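You operate a simulated robot arm through the tools that you are given. There is no shell and no other tool.

The job below is to be done with a simulated robot arm. You get a single attempt, and the scene is never put back.

JOB
Uncap the laser, steer the beam through the yellow ring, close the ring.
Fine: cap standing on its CAP mark before the red lever opens the shutter; blue and red mirror knobs; leave the spot on the grey dotted card; no alarm; leave the laser's other knobs, levers, switches, buttons, caps, cards, lenses, key, plug, block, purple mirror and rail slider as they are. Set down upright: laser cap.

Only the result counts: the job must be done as asked and must still hold three seconds after the hand-in. Knocking over, shifting, dropping, spilling or breaking anything else fails it. Lids that push on must go on centred and level and be pressed home; caps that screw on are set level and turned clockwise until they are tight.

ROBOT AND FRAMES
A 6-joint arm with a two-finger gripper, fixed in place. Base frame: the origin is on the floor under the middle of its stand, x ahead of it, y to its left, z up; the work surface is at about z = 0.935. Lengths are in m, angles in degrees, forces in N, time in s.
It reaches about 1.572 m from its shoulder. Its first joint turns from -166.0 to 166.0 degrees. Payload 2.45 kg.
Tool frame: the origin (TCP) lies between the finger pads and is the grasp point; the fingertips stand 0.02 m ahead of it; z points along the fingers, y is the line along which they close. The gripper opens to 0.14 m; its body begins 0.168 m behind the TCP.
Orientation is told as [roll, pitch, yaw] about the base's x, y, z axes, in that order, counted from this pose: with the fingers straight down and closing along the base's y, the tool's x points along the base's -x, its y along +y and its z along -z.

CONTROLS
- The arm moves only by the tool step_arm. Its argument "targets" is a list of rows, each an object of numbers (a shift or turn left out is 0, a gripper value left out holds the last): "dx", "dy", "dz": the shift along the tool's x, y, z in m; "wx", "wy", "wz": the turn, a rotation vector about the tool's x, y, z in degrees; "grip": the gripper command, from -1 (fully open) to 1 (shut), values between in proportion. In form: [{"dx": .., "dy": .., "dz": .., "wx": .., "wy": .., "wz": .., "grip": ..}, ...]. A call has 1 to 20 rows; each row shifts and turns the commanded pose from where the row before left it, along the tool's axes as they then stand. A row lasts 0.2 s, in which the tool goes at most 0.05 m and 8.6 degrees; a call with a longer step from one row to the next is refused whole, and so is a gripper value outside its range. Where a pose cannot be reached the arm comes as near as it can. A force on the tool above 50 N (or 10 N above the force at the start of the call, whichever is more), or a blocked arm, ends the call early, and 0.2 s more pass. The fingers move at their own pace (about 0.045 m/s each) and stop on an object; they squeeze with about 28 N. The grip force told is the motor's: it shows also when the fingers shut on nothing. Time passes only in rows, and 0.2 s behind the last, so rows that do not move let the fingers close. It gives the time, the measured TCP pose, the force on the tool (base axes), the opening and the grip force at its end, in the units of the frame above (readings bear some noise), with the torque about the TCP (base axes, N m) and any sound that the robot's microphone picked up.
- Cameras (640 x 400 px; columns grow to the right, rows downward): "scene" is fixed at [0.3987, 0.4995, 1.7767]; the picture's right is [-0.56, -0.83, 0.00], its down [-0.69, 0.46, -0.56] and it looks along [0.46, -0.31, -0.83] (base axes); focal length 275 px, centre (320, 200). "wrist" rides on the gripper at [0.078, 0.011, -0.209] in the tool frame; the picture's right is [-0.14, 0.99, 0.00], its down [-0.92, -0.13, -0.37] and it looks along [-0.37, -0.05, 0.93] (tool axes); focal length 280 px, centre (320, 200). There is no depth. A picture from a camera that has moved, and an enlarged one, comes with that camera's place and axes in the base frame and with its lens.
- snapshot(camera): a new picture of that camera. No time passes.
- close_up(camera, box): a new picture of the part [left, top, right, bottom] of that camera's present view, enlarged. No time passes.
- close_job(): hands the job in; it is judged then, once.

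Places have to be worked out from the pictures, the camera data and where the tool is seen. Open the gripper and draw the arm clear of the work before you hand the job in, unless the task says otherwise.

The tools are called after "Emit:" as name(argument=value, ...) on one line, values as JSON. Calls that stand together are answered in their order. step_arm: Moves the arm, as the interface text tells. Its arguments: {"type":"object","properties":{"targets":{"type":"array"}},"required":["targets"]} The other tools are called the same way: snapshot (camera) takes a picture; close_up (camera, box) takes an enlarged picture of a part of a camera's view; close_job () hands the job in.

At the start:

```text
clock: 0.0
tcp_pos: [0.6687, 0.214, 1.3652]
tcp_rot: [0.0, 0.0, 0.0]
ft_force: [0.2, -0.1, -0.1]
moment: [0.02, 0.01, 0.0]
width: 0.14
grip_force: 0.1
```

scene: 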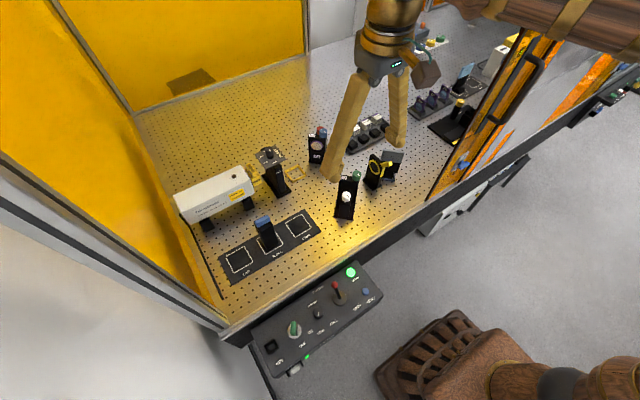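
wrist: 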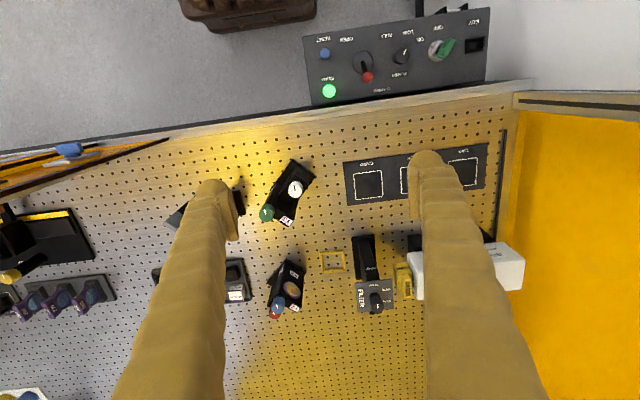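

I'll start by taking enlarged views of the scene to identify every part.

Emit:
close_up(camera="scene", box=[160, 120, 320, 280])

Emit:
close_up(camera="scene", box=[290, 100, 450, 230])

Emit:
close_up(camera="scene", box=[240, 250, 400, 380])

Emit:
close_up(camera="scene", box=[400, 20, 560, 150])

Emit:
close_up(camera="wrist", box=[300, 0, 500, 125])

Emit:
close_up(camera="wrist", box=[230, 130, 550, 330])

Emit:
close_up(camera="wrist", box=[0, 140, 260, 400])

```text
2.50 times, centred on (240, 200) of scene
camera zoom: at [0.3987, 0.4995, 1.7767], right [-0.56, -0.83, 0.0], down [-0.69, 0.46, -0.56], along [0.46, -0.31, -0.83], focal length 689 px, centre (520, 200)
```

zoom: 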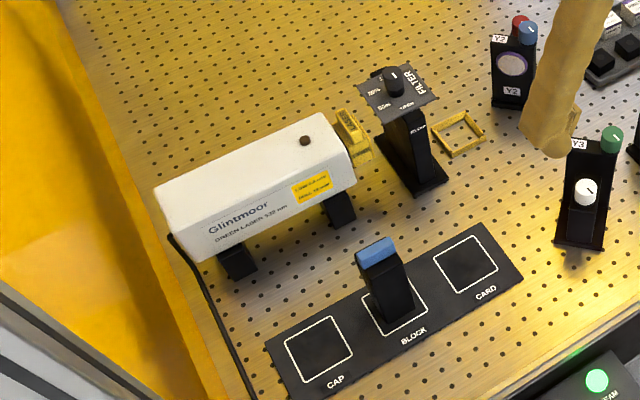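

```text
3.08 times, centred on (370, 165) of scene
camera zoom: at [0.3987, 0.4995, 1.7767], right [-0.56, -0.83, 0.0], down [-0.69, 0.46, -0.56], along [0.46, -0.31, -0.83], focal length 848 px, centre (166, 308)
```

zoom: 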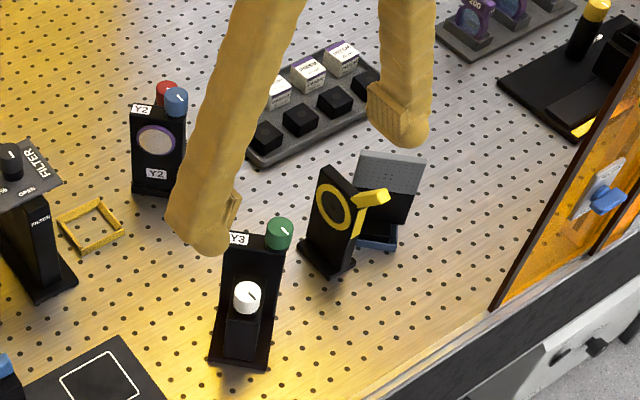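

```text
3.08 times, centred on (320, 315) of scene
camera zoom: at [0.3987, 0.4995, 1.7767], right [-0.56, -0.83, 0.0], down [-0.69, 0.46, -0.56], along [0.46, -0.31, -0.83], focal length 848 px, centre (320, -154)
```

zoom: 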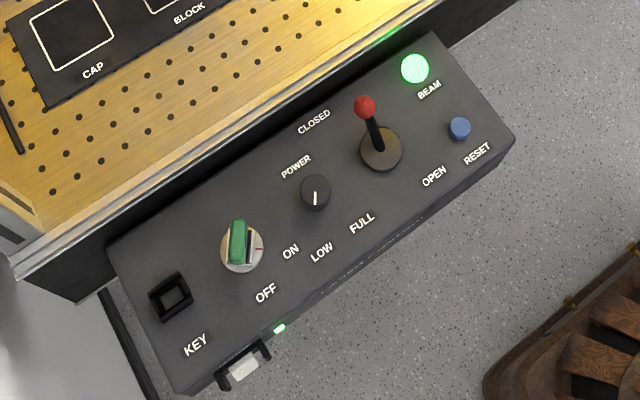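

```text
3.08 times, centred on (480, 85) of scene
camera zoom: at [0.3987, 0.4995, 1.7767], right [-0.56, -0.83, 0.0], down [-0.69, 0.46, -0.56], along [0.46, -0.31, -0.83], focal length 848 px, centre (-172, 554)
```

zoom: 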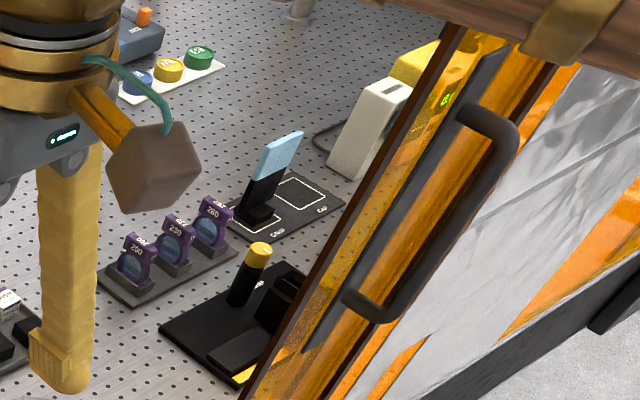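

```text
3.20 times, centred on (400, 62) of wrist
camera zoom: at [0.59, 0.2249, 1.5746], right [0.14, 0.99, 0.0], down [0.92, -0.13, 0.37], along [0.37, -0.05, -0.93], focal length 897 px, centre (64, 640)
```

zoom: 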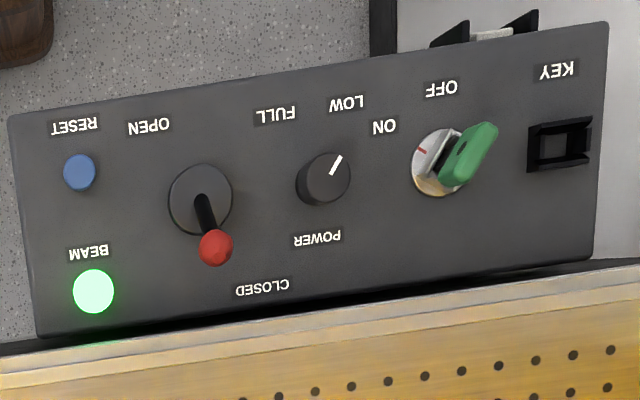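

```text
2.00 times, centred on (390, 230) of wrist
camera zoom: at [0.59, 0.2249, 1.5746], right [0.14, 0.99, 0.0], down [0.92, -0.13, 0.37], along [0.37, -0.05, -0.93], focal length 561 px, centre (180, 140)
```

zoom: 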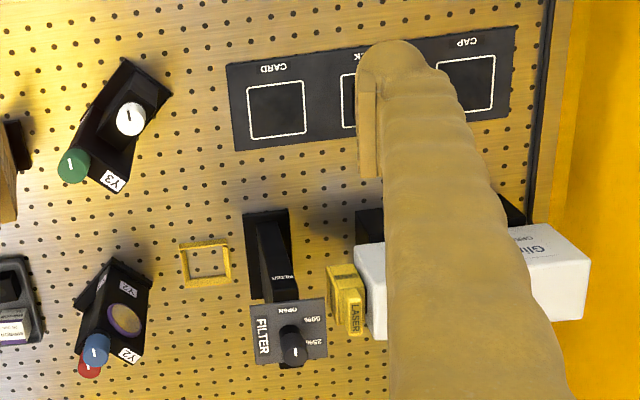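

```text
1.54 times, centred on (130, 270) of wrist
camera zoom: at [0.59, 0.2249, 1.5746], right [0.14, 0.99, 0.0], down [0.92, -0.13, 0.37], along [0.37, -0.05, -0.93], focal length 431 px, centre (612, 92)
```

zoom: 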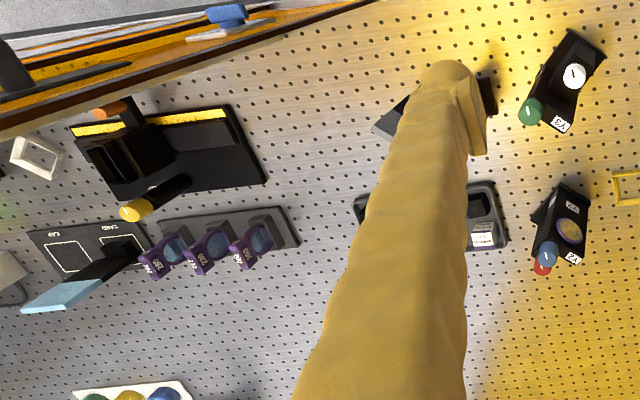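

The laser is at y≈0.36 firing toward −y, and the cap is near (1.02, 0.36, 1.04). Y2, with the blue and red knobs, is near (1.0, 0.075). I'll move the arm above Y2 at a safe height for a closer look.

Emit:
step_arm(targets=[{"dx": -0.037, "dy": -0.016, "dz": 0.009}, {"dx": -0.037, "dy": -0.016, "dz": 0.009}, {"dx": -0.037, "dy": -0.016, "dz": 0.009}, {"dx": -0.037, "dy": -0.016, "dz": 0.009}, {"dx": -0.037, "dy": -0.016, "dz": 0.009}, {"dx": -0.037, "dy": -0.016, "dz": 0.009}, {"dx": -0.037, "dy": -0.016, "dz": 0.009}])

Emit:
snapshot(camera="wrist")

Emit:
snapshot(camera="scene")

```text
clock: 1.6
tcp_pos: [0.927, 0.1014, 1.3052]
tcp_rot: [0.0, -0.2, 0.0]
ft_force: [-0.6, -0.5, 1.0]
moment: [0.03, -0.06, 0.02]
width: 0.14
grip_force: 0.1
```

```text
taken
camera wrist: at [0.8479, 0.112, 1.5132], right [0.14, 0.99, 0.0], down [0.92, -0.13, 0.37], along [0.37, -0.05, -0.93], focal length 280 px, centre (320, 200)
```

wrist: 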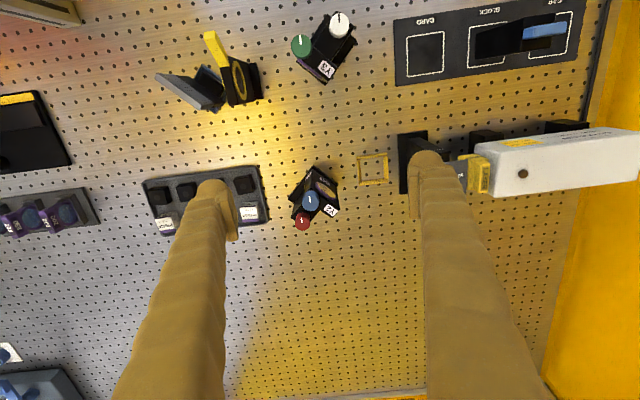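

```text
taken
```

scene: 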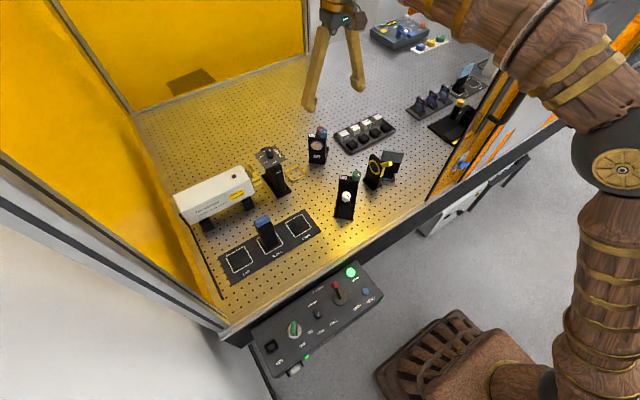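

Emit:
close_up(camera="wrist", box=[240, 120, 400, 250])

Emit:
close_up(camera="wrist", box=[140, 0, 380, 150])

Emit:
close_up(camera="wrist", box=[380, 0, 640, 200])

Emit:
close_up(camera="scene", box=[290, 110, 420, 230])

Emit:
close_up(camera="scene", box=[220, 130, 320, 210])

```text
3.08 times, centred on (320, 185) of wrist
camera zoom: at [0.8479, 0.112, 1.5132], right [0.14, 0.99, 0.0], down [0.92, -0.13, 0.37], along [0.37, -0.05, -0.93], focal length 863 px, centre (320, 246)
```

zoom: 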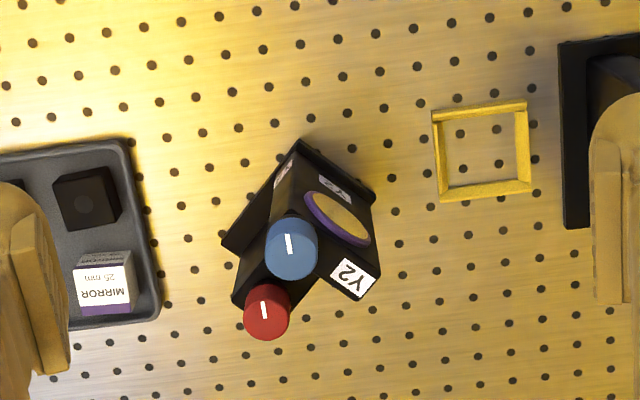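

```text
2.67 times, centred on (260, 75) of wrist
camera zoom: at [0.8479, 0.112, 1.5132], right [0.14, 0.99, 0.0], down [0.92, -0.13, 0.37], along [0.37, -0.05, -0.93], focal length 748 px, centre (480, 533)
```

zoom: 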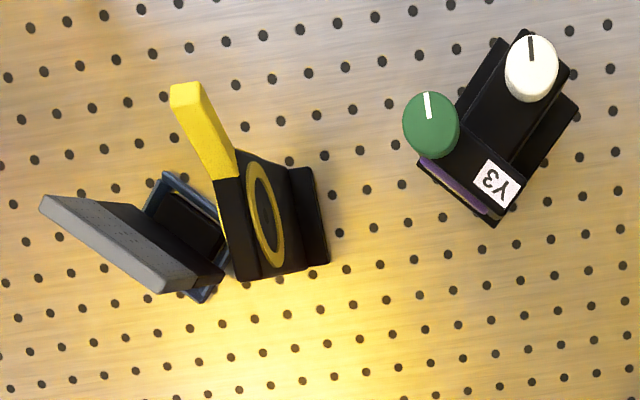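

```text
2.00 times, centred on (510, 100) of wrist
camera zoom: at [0.8479, 0.112, 1.5132], right [0.14, 0.99, 0.0], down [0.92, -0.13, 0.37], along [0.37, -0.05, -0.93], focal length 561 px, centre (-60, 400)
```

zoom: 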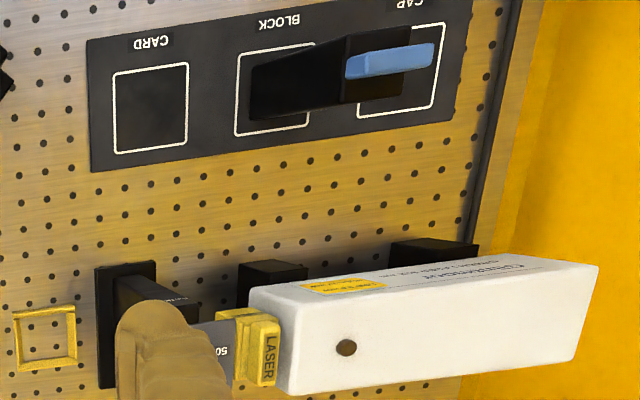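

```text
3.33 times, centred on (355, 170) of scene
camera zoom: at [0.3987, 0.4995, 1.7767], right [-0.56, -0.83, 0.0], down [-0.69, 0.46, -0.56], along [0.46, -0.31, -0.83], focal length 918 px, centre (203, 300)
```

zoom: 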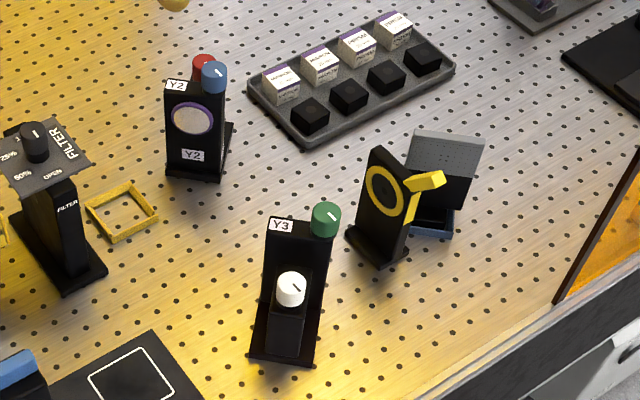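

```text
5.00 times, centred on (270, 170) of scene
camera zoom: at [0.3987, 0.4995, 1.7767], right [-0.56, -0.83, 0.0], down [-0.69, 0.46, -0.56], along [0.46, -0.31, -0.83], focal length 1377 px, centre (570, 350)
```

zoom: 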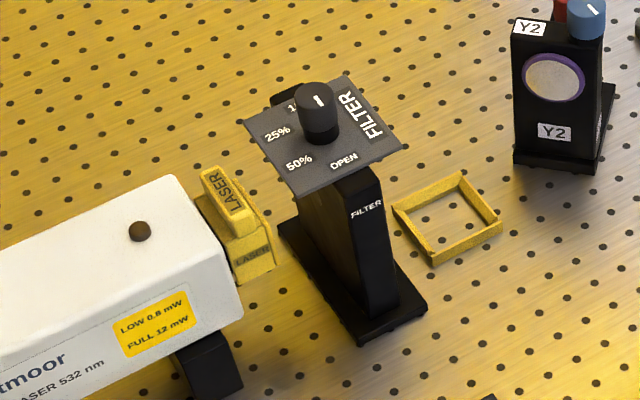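

The blue knob top is at about (1.010, 0.073, 1.095) and the red one at about (1.072, 0.047, 1.045), both with vertical axes. Next I'll look at the laser cap from above.

Emit:
step_arm(targets=[{"dy": 0.039, "dz": 0.009}, {"dy": 0.039, "dz": 0.009}, {"dy": 0.039, "dz": 0.009}, {"dy": 0.039, "dz": 0.009}, {"dy": 0.039, "dz": 0.009}, {"dy": 0.039, "dz": 0.01}])

Emit:
snapshot(camera="wrist")

Emit:
close_up(camera="wrist", box=[230, 120, 430, 260])

Emit:
snapshot(camera="scene")

```text
clock: 3.0
tcp_pos: [0.9251, 0.3373, 1.2475]
tcp_rot: [0.0, -0.1, 0.0]
ft_force: [-0.3, -0.3, 0.9]
moment: [0.04, -0.07, 0.01]
width: 0.1401
grip_force: 0.0
```

```text
taken
camera wrist: at [0.8478, 0.3469, 1.4571], right [0.14, 0.99, 0.0], down [0.92, -0.13, 0.37], along [0.37, -0.05, -0.93], focal length 280 px, centre (320, 200)
```

wrist: 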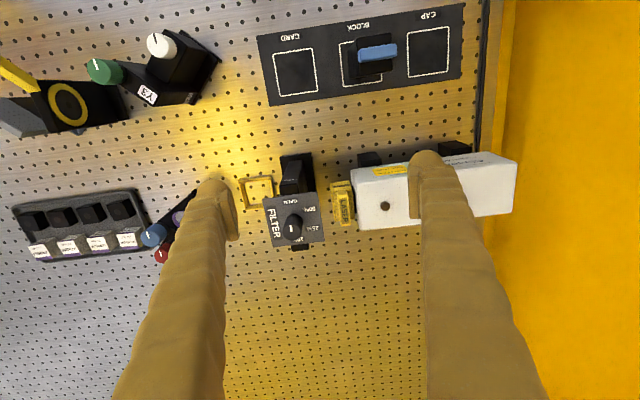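

```text
2.86 times, centred on (330, 190) of wrist
camera zoom: at [0.8478, 0.3469, 1.4571], right [0.14, 0.99, 0.0], down [0.92, -0.13, 0.37], along [0.37, -0.05, -0.93], focal length 801 px, centre (291, 229)
```

zoom: 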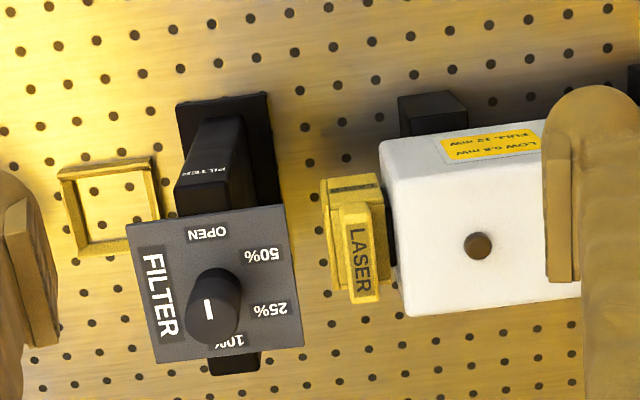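

```text
taken
```

scene: 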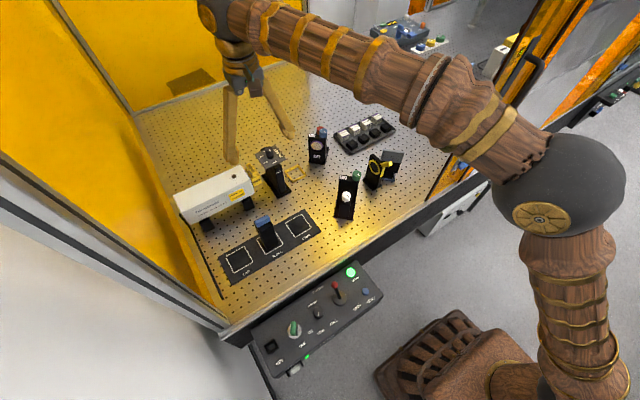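

I can see the cap's body and its LASER fin between the laser face and the filter plate. I'll zoom in strongly on it, and on the panel and the iris.

Emit:
close_up(camera="scene", box=[240, 145, 300, 195])

Emit:
close_up(camera="wrist", box=[300, 160, 370, 240])

Emit:
close_up(camera="scene", box=[355, 140, 415, 200])

Emit:
close_up(camera="scene", box=[300, 115, 350, 170])

Emit:
close_up(camera="scene", box=[310, 260, 390, 315])

```text
8.00 times, centred on (270, 170) of scene
camera zoom: at [0.3987, 0.4995, 1.7767], right [-0.56, -0.83, 0.0], down [-0.69, 0.46, -0.56], along [0.46, -0.31, -0.83], focal length 2204 px, centre (720, 440)
```

zoom: 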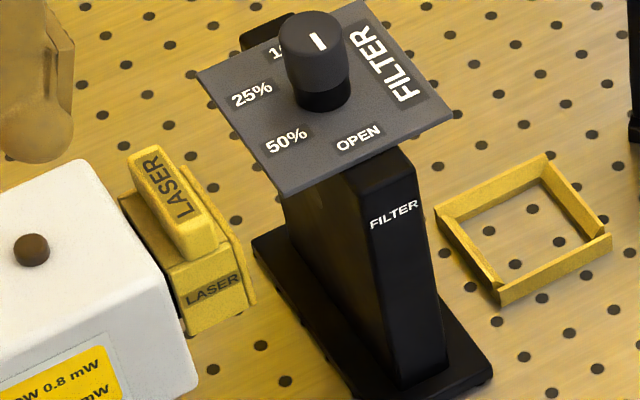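

```text
5.00 times, centred on (335, 200) of wrist
camera zoom: at [0.8478, 0.3469, 1.4571], right [0.14, 0.99, 0.0], down [0.92, -0.13, 0.37], along [0.37, -0.05, -0.93], focal length 1402 px, centre (245, 200)
```

zoom: 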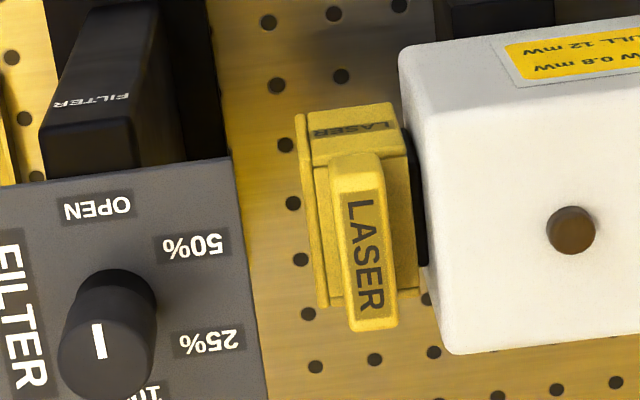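

```text
6.67 times, centred on (385, 170) of scene
camera zoom: at [0.3987, 0.4995, 1.7767], right [-0.56, -0.83, 0.0], down [-0.69, 0.46, -0.56], along [0.46, -0.31, -0.83], focal length 1836 px, centre (-113, 400)
```

zoom: 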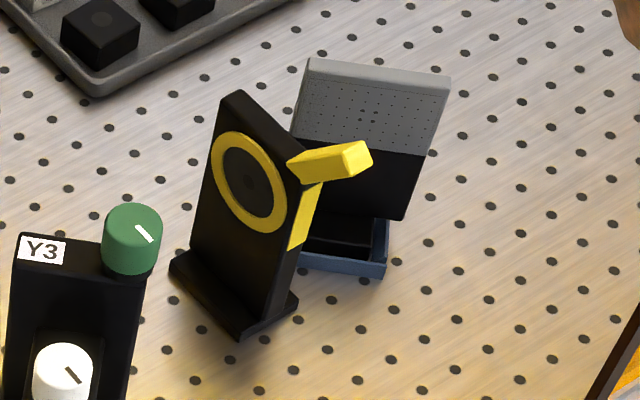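

```text
7.27 times, centred on (325, 142) of scene
camera zoom: at [0.3987, 0.4995, 1.7767], right [-0.56, -0.83, 0.0], down [-0.69, 0.46, -0.56], along [0.46, -0.31, -0.83], focal length 2003 px, centre (284, 618)
```

zoom: 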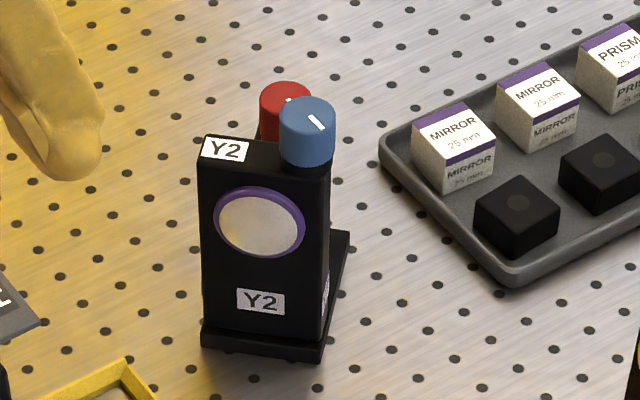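

```text
7.27 times, centred on (350, 288) of scene
camera zoom: at [0.3987, 0.4995, 1.7767], right [-0.56, -0.83, 0.0], down [-0.69, 0.46, -0.56], along [0.46, -0.31, -0.83], focal length 2003 px, centre (102, -436)
```

zoom: 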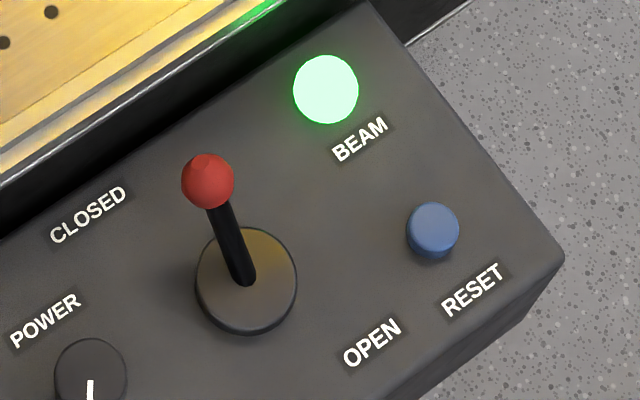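

Before planning the grasps I need the finger dimensions, so I'll zoom on the gripper in the scene camera.

Emit:
close_up(camera="scene", box=[200, 20, 310, 170])

Emit:
close_up(camera="wrist", box=[180, 130, 480, 400])

Emit:
close_up(camera="wrist", box=[0, 20, 140, 140])

```text
2.67 times, centred on (255, 95) of scene
camera zoom: at [0.3987, 0.4995, 1.7767], right [-0.56, -0.83, 0.0], down [-0.69, 0.46, -0.56], along [0.46, -0.31, -0.83], focal length 734 px, centre (493, 480)
```

zoom: 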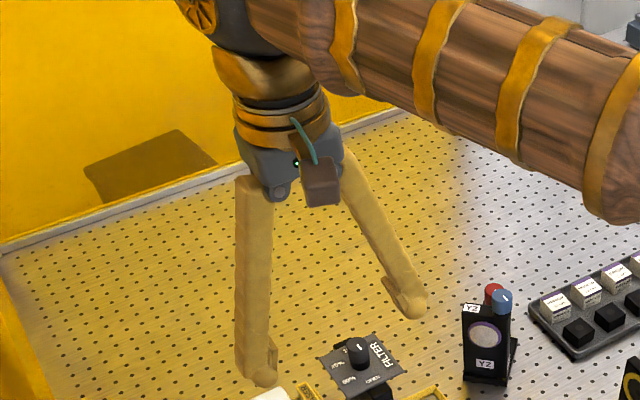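

```text
1.48 times, centred on (330, 265) of wrist
camera zoom: at [0.8478, 0.3469, 1.4571], right [0.14, 0.99, 0.0], down [0.92, -0.13, 0.37], along [0.37, -0.05, -0.93], focal length 415 px, centre (305, 104)
```

zoom: 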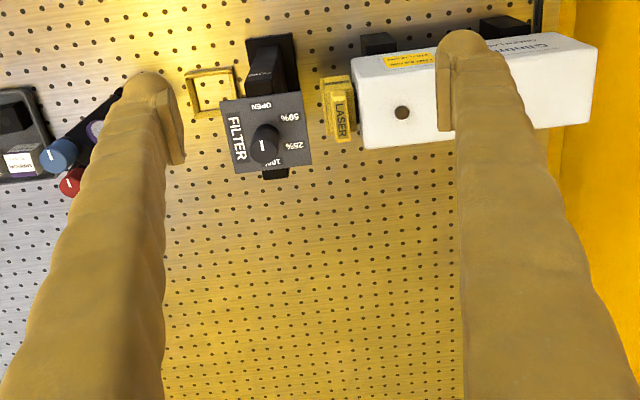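

```text
3.33 times, centred on (70, 80) of wrist
camera zoom: at [0.8478, 0.3469, 1.4571], right [0.14, 0.99, 0.0], down [0.92, -0.13, 0.37], along [0.37, -0.05, -0.93], focal length 935 px, centre (1153, 600)
```

zoom: 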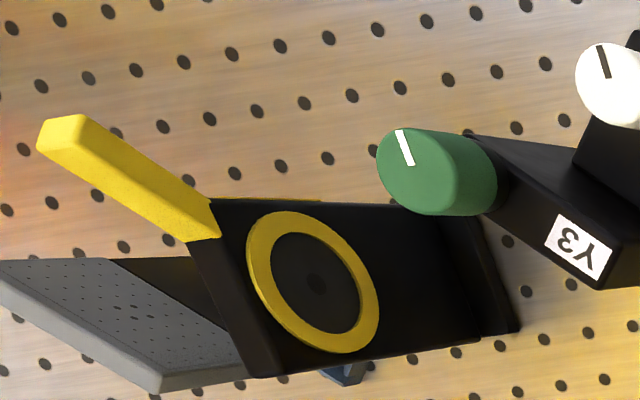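

I'll zoom in on the fingertips to measure their width before trusting the tight gap between the laser face and the filter plate.

Emit:
close_up(camera="scene", box=[215, 110, 305, 170])

Emit:
close_up(camera="wrist", box=[390, 130, 480, 230])

Emit:
close_up(camera="wrist", box=[180, 150, 270, 250])

```text
6.67 times, centred on (260, 140) of scene
camera zoom: at [0.3987, 0.4995, 1.7767], right [-0.56, -0.83, 0.0], down [-0.69, 0.46, -0.56], along [0.46, -0.31, -0.83], focal length 1836 px, centre (720, 600)
```

zoom: 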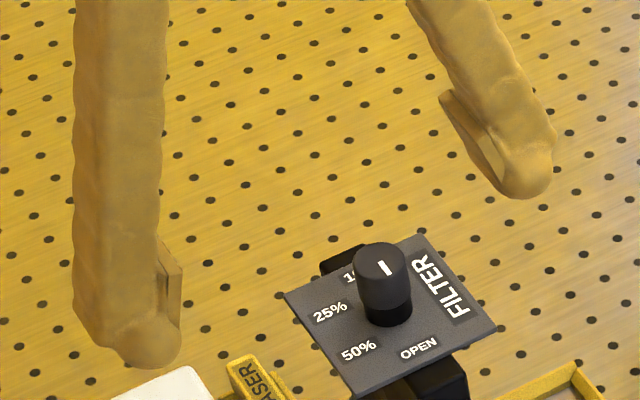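

```text
4.00 times, centred on (435, 180) of wrist
camera zoom: at [0.8478, 0.3469, 1.4571], right [0.14, 0.99, 0.0], down [0.92, -0.13, 0.37], along [0.37, -0.05, -0.93], focal length 1122 px, centre (-140, 280)
```

zoom: 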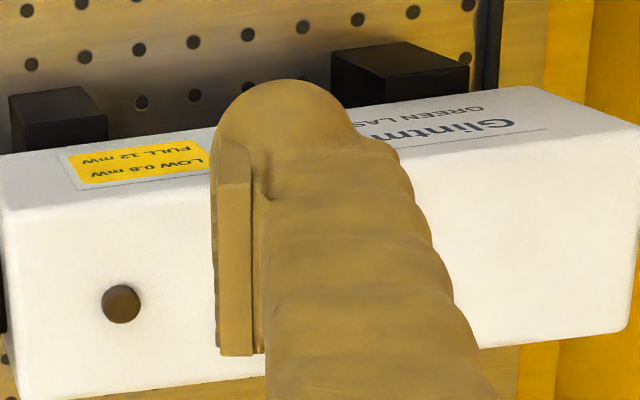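

```text
4.00 times, centred on (225, 200) of wrist
camera zoom: at [0.8478, 0.3469, 1.4571], right [0.14, 0.99, 0.0], down [0.92, -0.13, 0.37], along [0.37, -0.05, -0.93], focal length 1122 px, centre (700, 200)
```

zoom: 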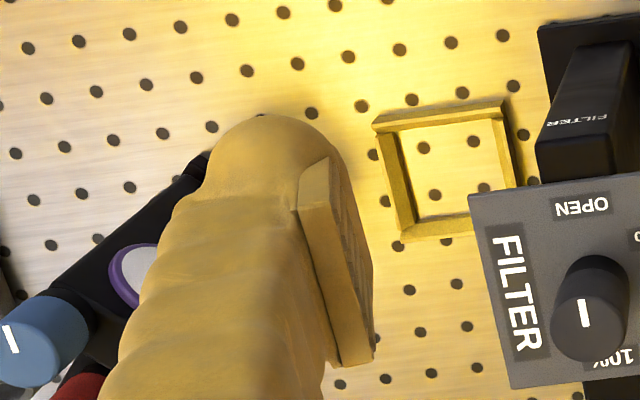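

The laser top is at z≈1.067 and the fin top at about 1.079, running along x from 0.987 to 1.041 at y≈0.358. I'll grip the fin's two ends with the fingers closing along x, so I'm turning the tool −90° about its axis while still high.

Emit:
step_arm(targets=[{"wz": -8.2}, {"wz": -8.2}, {"wz": -8.2}, {"wz": -8.2}, {"wz": -8.2}, {"wz": -8.2}, {"wz": -8.2}, {"wz": -8.2}, {"wz": -8.2}, {"wz": -8.2}, {"wz": -8.0}, {"dy": -0.04, "dx": -0.015}, {"dy": -0.046, "dx": -0.015}, {"dz": 0.02}])

Emit:
snapshot(camera="wrist")

Emit:
snapshot(camera="scene")

```text
clock: 6.0
tcp_pos: [1.0132, 0.3669, 1.2257]
tcp_rot: [-0.1, 0.1, 90.0]
ft_force: [0.5, -0.1, 0.4]
moment: [-0.05, 0.05, 0.01]
width: 0.1398
grip_force: 0.1
```

```text
taken
camera wrist: at [1.0034, 0.2877, 1.4361], right [-0.99, 0.14, 0.0], down [0.13, 0.92, 0.37], along [0.05, 0.36, -0.93], focal length 280 px, centre (320, 200)
```

wrist: 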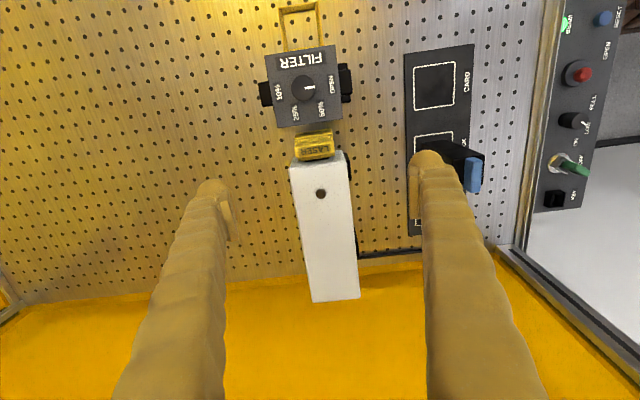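

```text
taken
```

scene: 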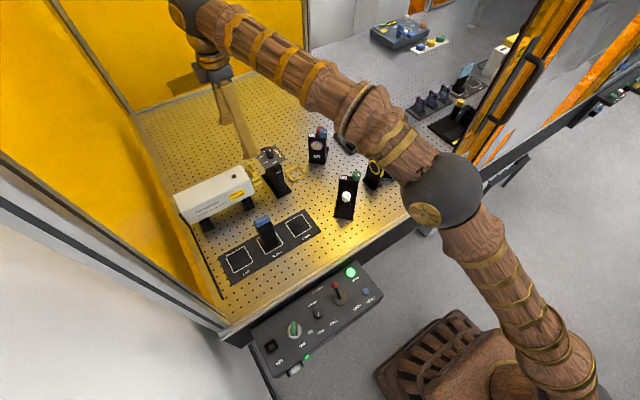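

The turn worked. Zooming to refine the cap geometry from this view.

Emit:
close_up(camera="wrist", box=[270, 100, 370, 180])

Emit:
close_up(camera="scene", box=[200, 100, 300, 200])

```text
5.00 times, centred on (320, 140) of wrist
camera zoom: at [1.0034, 0.2877, 1.4361], right [-0.99, 0.14, 0.0], down [0.13, 0.92, 0.37], along [0.05, 0.36, -0.93], focal length 1402 px, centre (320, 500)
```

zoom: 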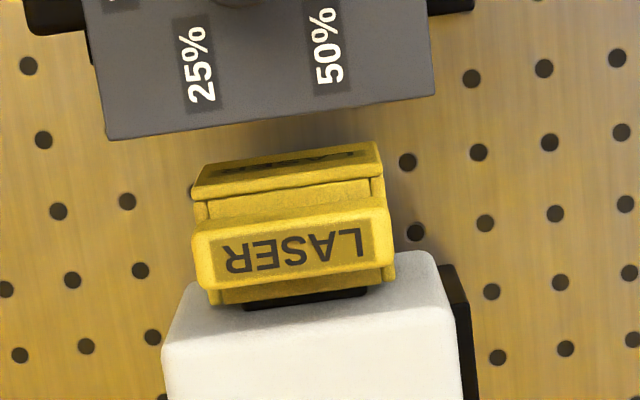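

```text
4.00 times, centred on (250, 150) of scene
camera zoom: at [0.3987, 0.4995, 1.7767], right [-0.56, -0.83, 0.0], down [-0.69, 0.46, -0.56], along [0.46, -0.31, -0.83], focal length 1102 px, centre (600, 400)
```

zoom: 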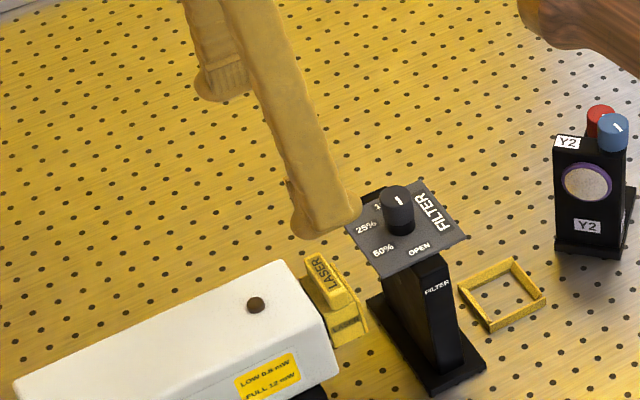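

The fin spans x from about 0.993 to 1.044 at y≈0.359, with its top at about 1.078. The laser face is at y≈0.381 and the filter plate edge at y≈0.325. I'll lower partway, narrow the opening and lean the gripper 20° over the laser to keep clear of the filter plate.

Emit:
step_arm(targets=[{"dx": 0.003, "dy": -0.002, "dz": 0.03, "grip": -0.43}, {"dx": 0.003, "dy": -0.002, "dz": 0.03}, {"dx": 0.002, "dy": -0.001, "dz": 0.0257}, {"wy": 7}, {"wy": 7}, {"wy": 6}, {}])

Emit:
snapshot(camera="wrist")

Emit:
close_up(camera="scene", box=[200, 100, 300, 200])

```text
clock: 7.6
tcp_pos: [1.0168, 0.3583, 1.1426]
tcp_rot: [-0.1, 20.1, 90.0]
ft_force: [1.0, -0.6, -0.7]
moment: [-0.02, -0.01, 0.0]
width: 0.1002
grip_force: 0.0
```

```text
taken
camera wrist: at [1.0077, 0.3568, 1.3656], right [-0.99, 0.13, -0.05], down [0.13, 0.99, 0.03], along [0.05, 0.02, -1.0], focal length 280 px, centre (320, 200)
```

wrist: 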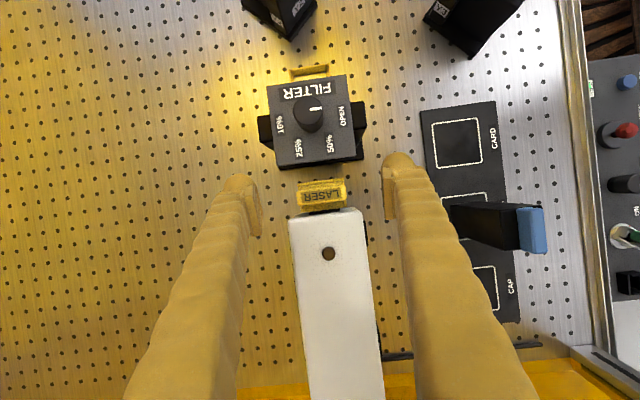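

```text
4.00 times, centred on (250, 150) of scene
camera zoom: at [0.3987, 0.4995, 1.7767], right [-0.56, -0.83, 0.0], down [-0.69, 0.46, -0.56], along [0.46, -0.31, -0.83], focal length 1102 px, centre (600, 400)
```

zoom: 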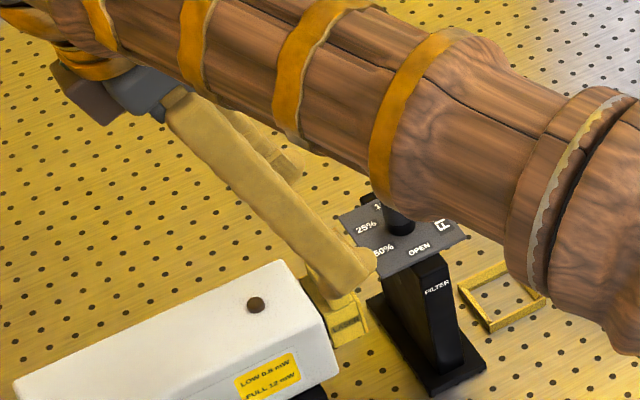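

The camera now looks nearly straight down, which is good for judging x and y. Zooming in before the descent.

Emit:
close_up(camera="wrist", box=[220, 130, 420, 255])

```text
3.20 times, centred on (320, 192) of wrist
camera zoom: at [1.0077, 0.3568, 1.3656], right [-0.99, 0.13, -0.05], down [0.13, 0.99, 0.03], along [0.05, 0.02, -1.0], focal length 897 px, centre (320, 224)
```

zoom: 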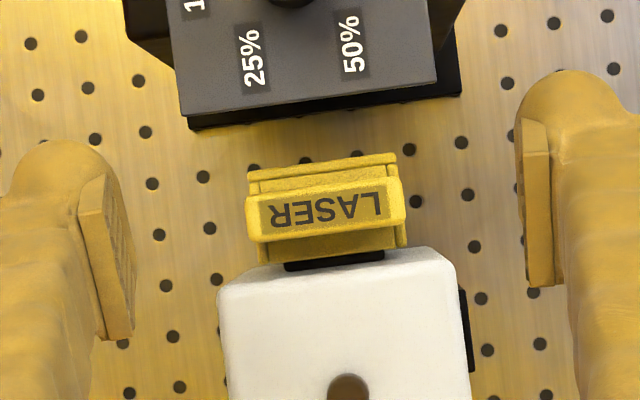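

The fin spans x from 0.995 to 1.046 at y≈0.361, and the laser's front edge is at y≈0.383. I'll descend to z≈1.082 with the fingers still open and check the clearances before closing.

Emit:
step_arm(targets=[{"dx": -0.0074, "dy": -0.0013, "dz": 0.0188}, {"dx": -0.0074, "dy": -0.0012, "dz": 0.0188}, {"dx": -0.0075, "dy": -0.0012, "dz": 0.0187}, {}])

Emit:
close_up(camera="wrist", box=[220, 130, 420, 255])

Emit:
close_up(camera="scene", box=[220, 120, 300, 200])

```text
clock: 8.6
tcp_pos: [1.0215, 0.3611, 1.083]
tcp_rot: [-0.1, 20.0, 89.9]
ft_force: [-0.1, -0.4, 0.7]
moment: [0.01, -0.04, 0.01]
width: 0.1002
grip_force: 0.1
```

```text
3.20 times, centred on (320, 192) of wrist
camera zoom: at [1.0115, 0.3588, 1.305], right [-0.99, 0.13, -0.05], down [0.13, 0.99, 0.03], along [0.05, 0.03, -1.0], focal length 897 px, centre (320, 224)
```

zoom: 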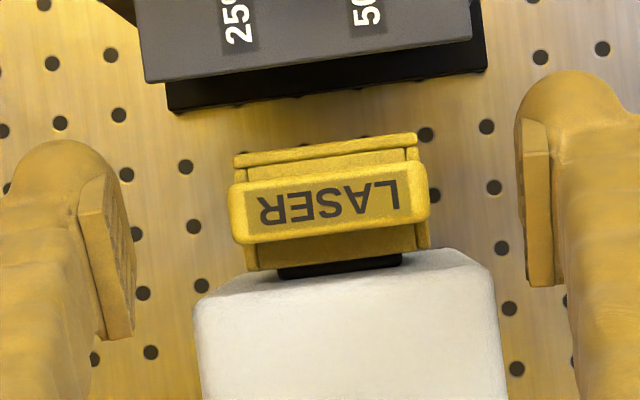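

```text
5.00 times, centred on (260, 160) of scene
camera zoom: at [0.3987, 0.4995, 1.7767], right [-0.56, -0.83, 0.0], down [-0.69, 0.46, -0.56], along [0.46, -0.31, -0.83], focal length 1377 px, centre (620, 400)
```

zoom: 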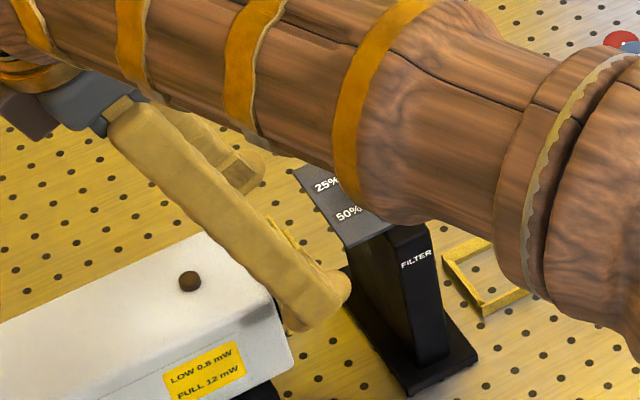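

The fin is centred between the pads with clearance on every side. Closing the gripper on it.

Emit:
step_arm(targets=[{"grip": 1}, {"grip": 1}, {"grip": 1}, {"grip": 1}, {"grip": 1}])

Emit:
close_up(camera="wrist", box=[220, 130, 420, 255])

```text
clock: 9.8
tcp_pos: [1.0225, 0.3603, 1.0816]
tcp_rot: [0.0, 20.0, 89.9]
ft_force: [0.0, 0.3, 0.3]
moment: [0.0, -0.01, 0.0]
width: 0.0503
grip_force: 28.1
```

```text
3.20 times, centred on (320, 192) of wrist
camera zoom: at [1.0115, 0.3587, 1.3051], right [-0.99, 0.13, -0.05], down [0.13, 0.99, 0.03], along [0.05, 0.02, -1.0], focal length 897 px, centre (320, 224)
```

zoom: 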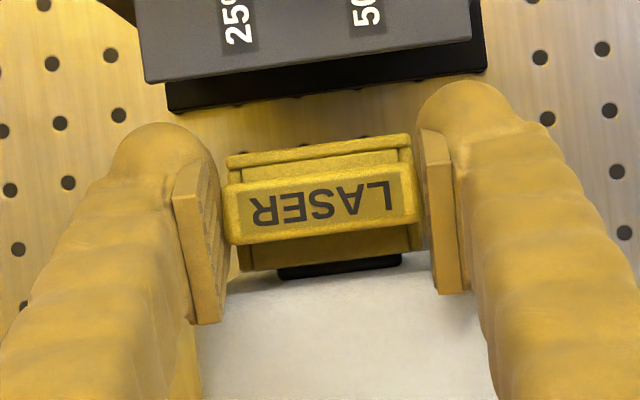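

The grip is holding at 0.050 m, matching the fin length. I'll pull the cap toward −y in small steps and watch the force.

Emit:
step_arm(targets=[{"dx": 0.00376, "dz": 0.00137}, {"dx": 0.00376, "dz": 0.00137}, {"dx": 0.00376, "dz": 0.00137}, {}])

Emit:
close_up(camera="wrist", box=[220, 130, 420, 255])

Emit:
close_up(camera="scene", box=[220, 120, 300, 200])

```text
clock: 10.8
tcp_pos: [1.02, 0.3482, 1.083]
tcp_rot: [-0.1, 20.0, 90.1]
ft_force: [-0.2, 0.1, 0.5]
moment: [0.02, -0.02, 0.0]
width: 0.0505
grip_force: 27.7
```

```text
3.20 times, centred on (320, 192) of wrist
camera zoom: at [1.0112, 0.3466, 1.3058], right [-0.99, 0.13, -0.05], down [0.13, 0.99, 0.03], along [0.05, 0.02, -1.0], focal length 897 px, centre (320, 224)
```

zoom: 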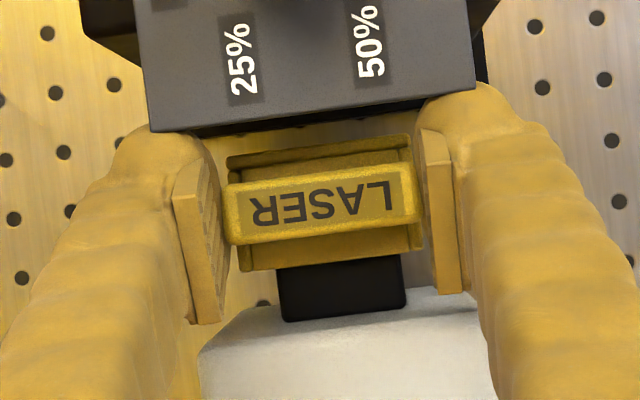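

```text
5.00 times, centred on (260, 160) of scene
camera zoom: at [0.3987, 0.4995, 1.7767], right [-0.56, -0.83, 0.0], down [-0.69, 0.46, -0.56], along [0.46, -0.31, -0.83], focal length 1377 px, centre (620, 400)
```

zoom: 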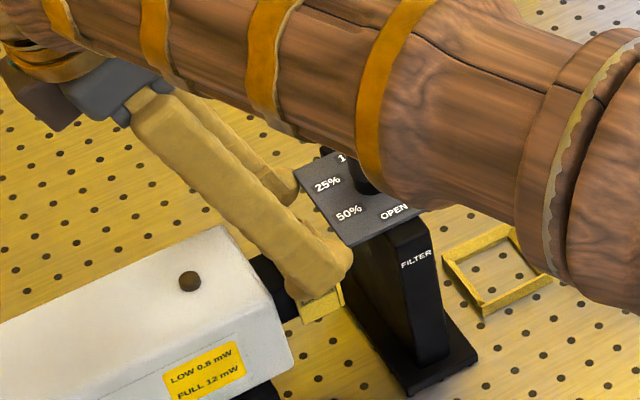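

The cap is sliding off freely and the black collar is showing. I'll pull a further 6 mm and check again.

Emit:
step_arm(targets=[{"dx": 0.00282, "dz": 0.00103}, {"dx": 0.00282, "dz": 0.00103}, {}])

Emit:
close_up(camera="wrist", box=[220, 130, 420, 255])

Emit:
close_up(camera="scene", box=[240, 140, 290, 190])

```text
clock: 11.6
tcp_pos: [1.0211, 0.344, 1.0828]
tcp_rot: [-0.1, 20.0, 90.0]
ft_force: [0.8, 22.8, -3.1]
moment: [0.37, 0.06, 0.06]
width: 0.0501
grip_force: 27.1
```

```text
3.20 times, centred on (320, 192) of wrist
camera zoom: at [1.0114, 0.3418, 1.305], right [-0.99, 0.13, -0.05], down [0.13, 0.99, 0.03], along [0.05, 0.03, -1.0], focal length 897 px, centre (320, 224)
```

zoom: 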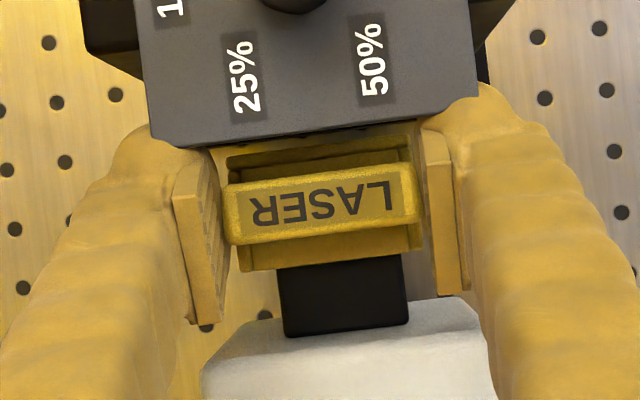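

```text
8.00 times, centred on (265, 165) of scene
camera zoom: at [0.3987, 0.4995, 1.7767], right [-0.56, -0.83, 0.0], down [-0.69, 0.46, -0.56], along [0.46, -0.31, -0.83], focal length 2204 px, centre (760, 480)
```

zoom: 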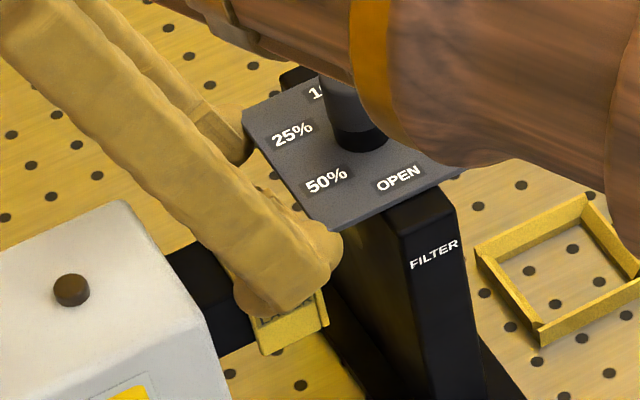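

There is a +22.8 N force along y, so something touched the filter side about 16 mm below the TCP. The filter hasn't moved in the scene view. I'll back off 3 mm at once and look at it.

Emit:
step_arm(targets=[{"dx": -0.00282, "dz": -0.00103}, {}])

Emit:
close_up(camera="wrist", box=[260, 150, 380, 250])

Emit:
close_up(camera="scene", box=[250, 165, 290, 195])

```text
clock: 12.2
tcp_pos: [1.0227, 0.3435, 1.0814]
tcp_rot: [-0.1, 20.1, 90.1]
ft_force: [-1.5, 2.8, -8.9]
moment: [0.14, 0.12, 0.0]
width: 0.0504
grip_force: 27.5
```

```text
4.00 times, centred on (320, 200) of wrist
camera zoom: at [1.0119, 0.3427, 1.3051], right [-0.99, 0.13, -0.05], down [0.13, 0.99, 0.03], along [0.05, 0.02, -1.0], focal length 1122 px, centre (320, 200)
```

zoom: 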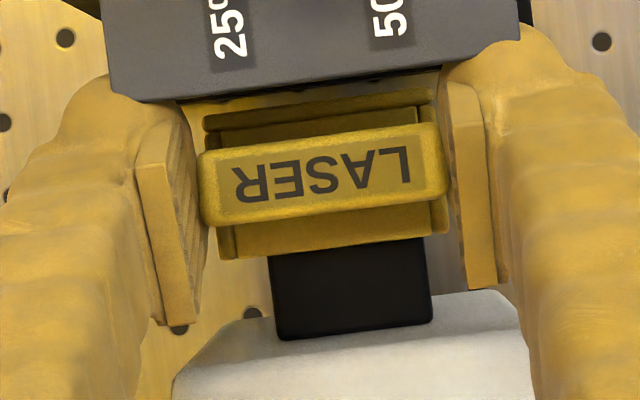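

```text
13.33 times, centred on (270, 180) of scene
camera zoom: at [0.3987, 0.4995, 1.7767], right [-0.56, -0.83, 0.0], down [-0.69, 0.46, -0.56], along [0.46, -0.31, -0.83], focal length 3673 px, centre (987, 467)
```

zoom: 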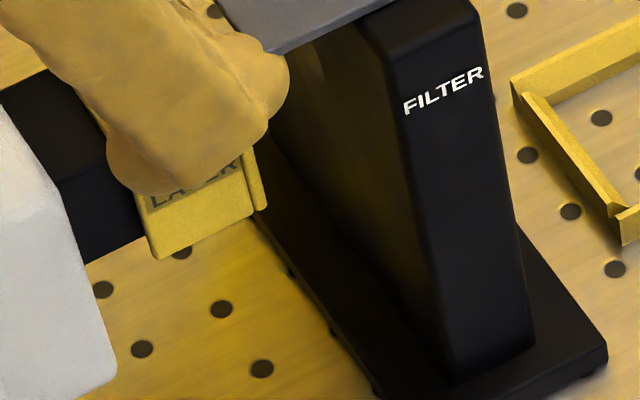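

The pads' lower corner seems to have met the filter plate edge, which I now place nearer z≈1.08 and y≈0.324. I'll move back another 4 mm to relieve it and re-examine the plate height.

Emit:
step_arm(targets=[{"dx": -0.00188, "dz": -0.00068}, {"dx": -0.00188, "dz": -0.00068}, {}])

Emit:
close_up(camera="wrist", box=[260, 110, 380, 210])

Emit:
close_up(camera="scene", box=[245, 145, 295, 195])

```text
clock: 13.0
tcp_pos: [1.0216, 0.3493, 1.0824]
tcp_rot: [-0.2, 20.0, 90.0]
ft_force: [-0.6, 0.1, -0.3]
moment: [-0.02, -0.02, -0.01]
width: 0.0502
grip_force: 27.5
```

```text
4.00 times, centred on (320, 160) of wrist
camera zoom: at [1.0113, 0.3469, 1.3059], right [-0.99, 0.13, -0.05], down [0.13, 0.99, 0.03], along [0.05, 0.02, -1.0], focal length 1122 px, centre (320, 360)
```

zoom: 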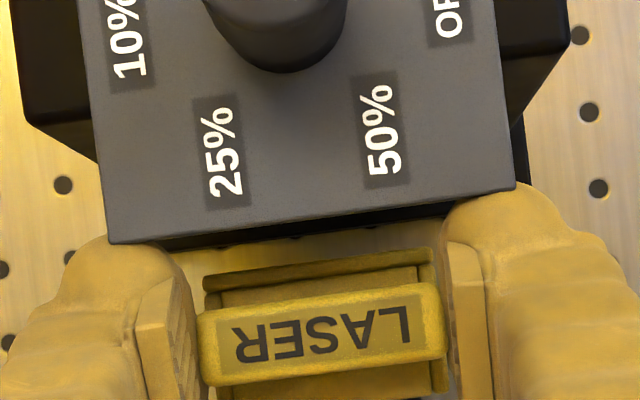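

```text
8.00 times, centred on (270, 170) of scene
camera zoom: at [0.3987, 0.4995, 1.7767], right [-0.56, -0.83, 0.0], down [-0.69, 0.46, -0.56], along [0.46, -0.31, -0.83], focal length 2204 px, centre (720, 440)
```

zoom: 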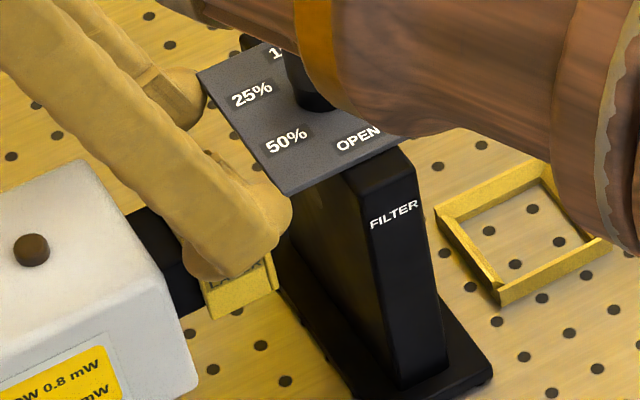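

The force is back to zero and the filter is unchanged. The limit with this grip is about y≈0.345, so I'll go to y≈0.347 and test whether the cap already clears the collar with a small sideways move toward −x, which is the exit direction.

Emit:
step_arm(targets=[{"dx": 0.00188, "dz": 0.00068}, {"dy": 0.002}, {"dy": 0.002}, {}])

Emit:
close_up(camera="wrist", box=[260, 150, 380, 250])

```text
clock: 14.0
tcp_pos: [1.0189, 0.3475, 1.0826]
tcp_rot: [-0.2, 20.0, 89.9]
ft_force: [2.6, -0.1, 7.8]
moment: [0.08, -0.1, -0.03]
width: 0.0503
grip_force: 27.7
```

```text
4.00 times, centred on (320, 200) of wrist
camera zoom: at [1.0074, 0.3448, 1.3049], right [-0.99, 0.13, -0.05], down [0.13, 0.99, 0.03], along [0.05, 0.03, -1.0], focal length 1122 px, centre (320, 200)
```

zoom: 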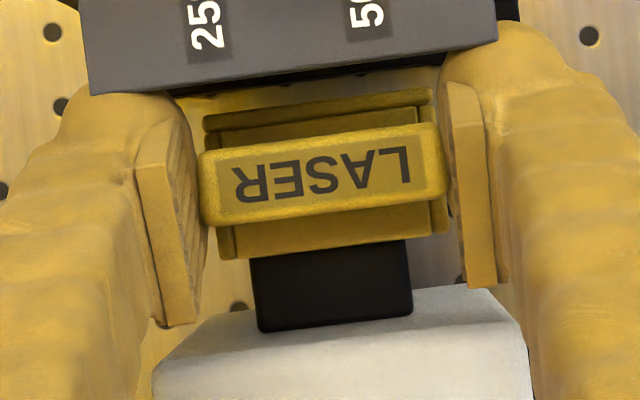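

The cap is now centred on the collar, but Fz reads about 8 N. I'll wait one idle row to see whether that is transient.

Emit:
step_arm(targets=[{}, {}])

Emit:
close_up(camera="scene", box=[240, 150, 290, 200])

```text
clock: 14.6
tcp_pos: [1.0172, 0.3468, 1.0829]
tcp_rot: [-0.1, 20.0, 90.1]
ft_force: [1.5, 0.0, 10.2]
moment: [0.1, -0.06, 0.01]
width: 0.0501
grip_force: 28.4
```

```text
8.00 times, centred on (265, 175) of scene
camera zoom: at [0.3987, 0.4995, 1.7767], right [-0.56, -0.83, 0.0], down [-0.69, 0.46, -0.56], along [0.46, -0.31, -0.83], focal length 2204 px, centre (760, 400)
```

zoom: 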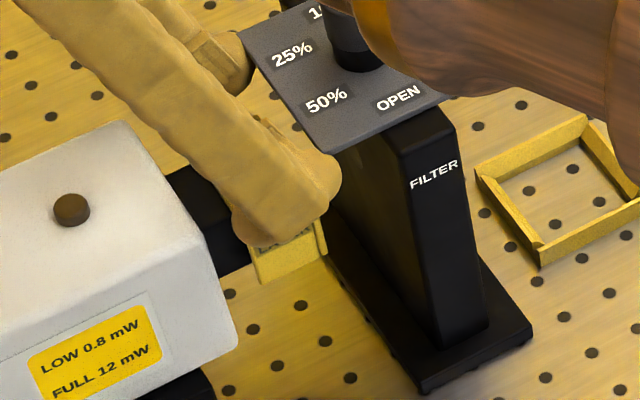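

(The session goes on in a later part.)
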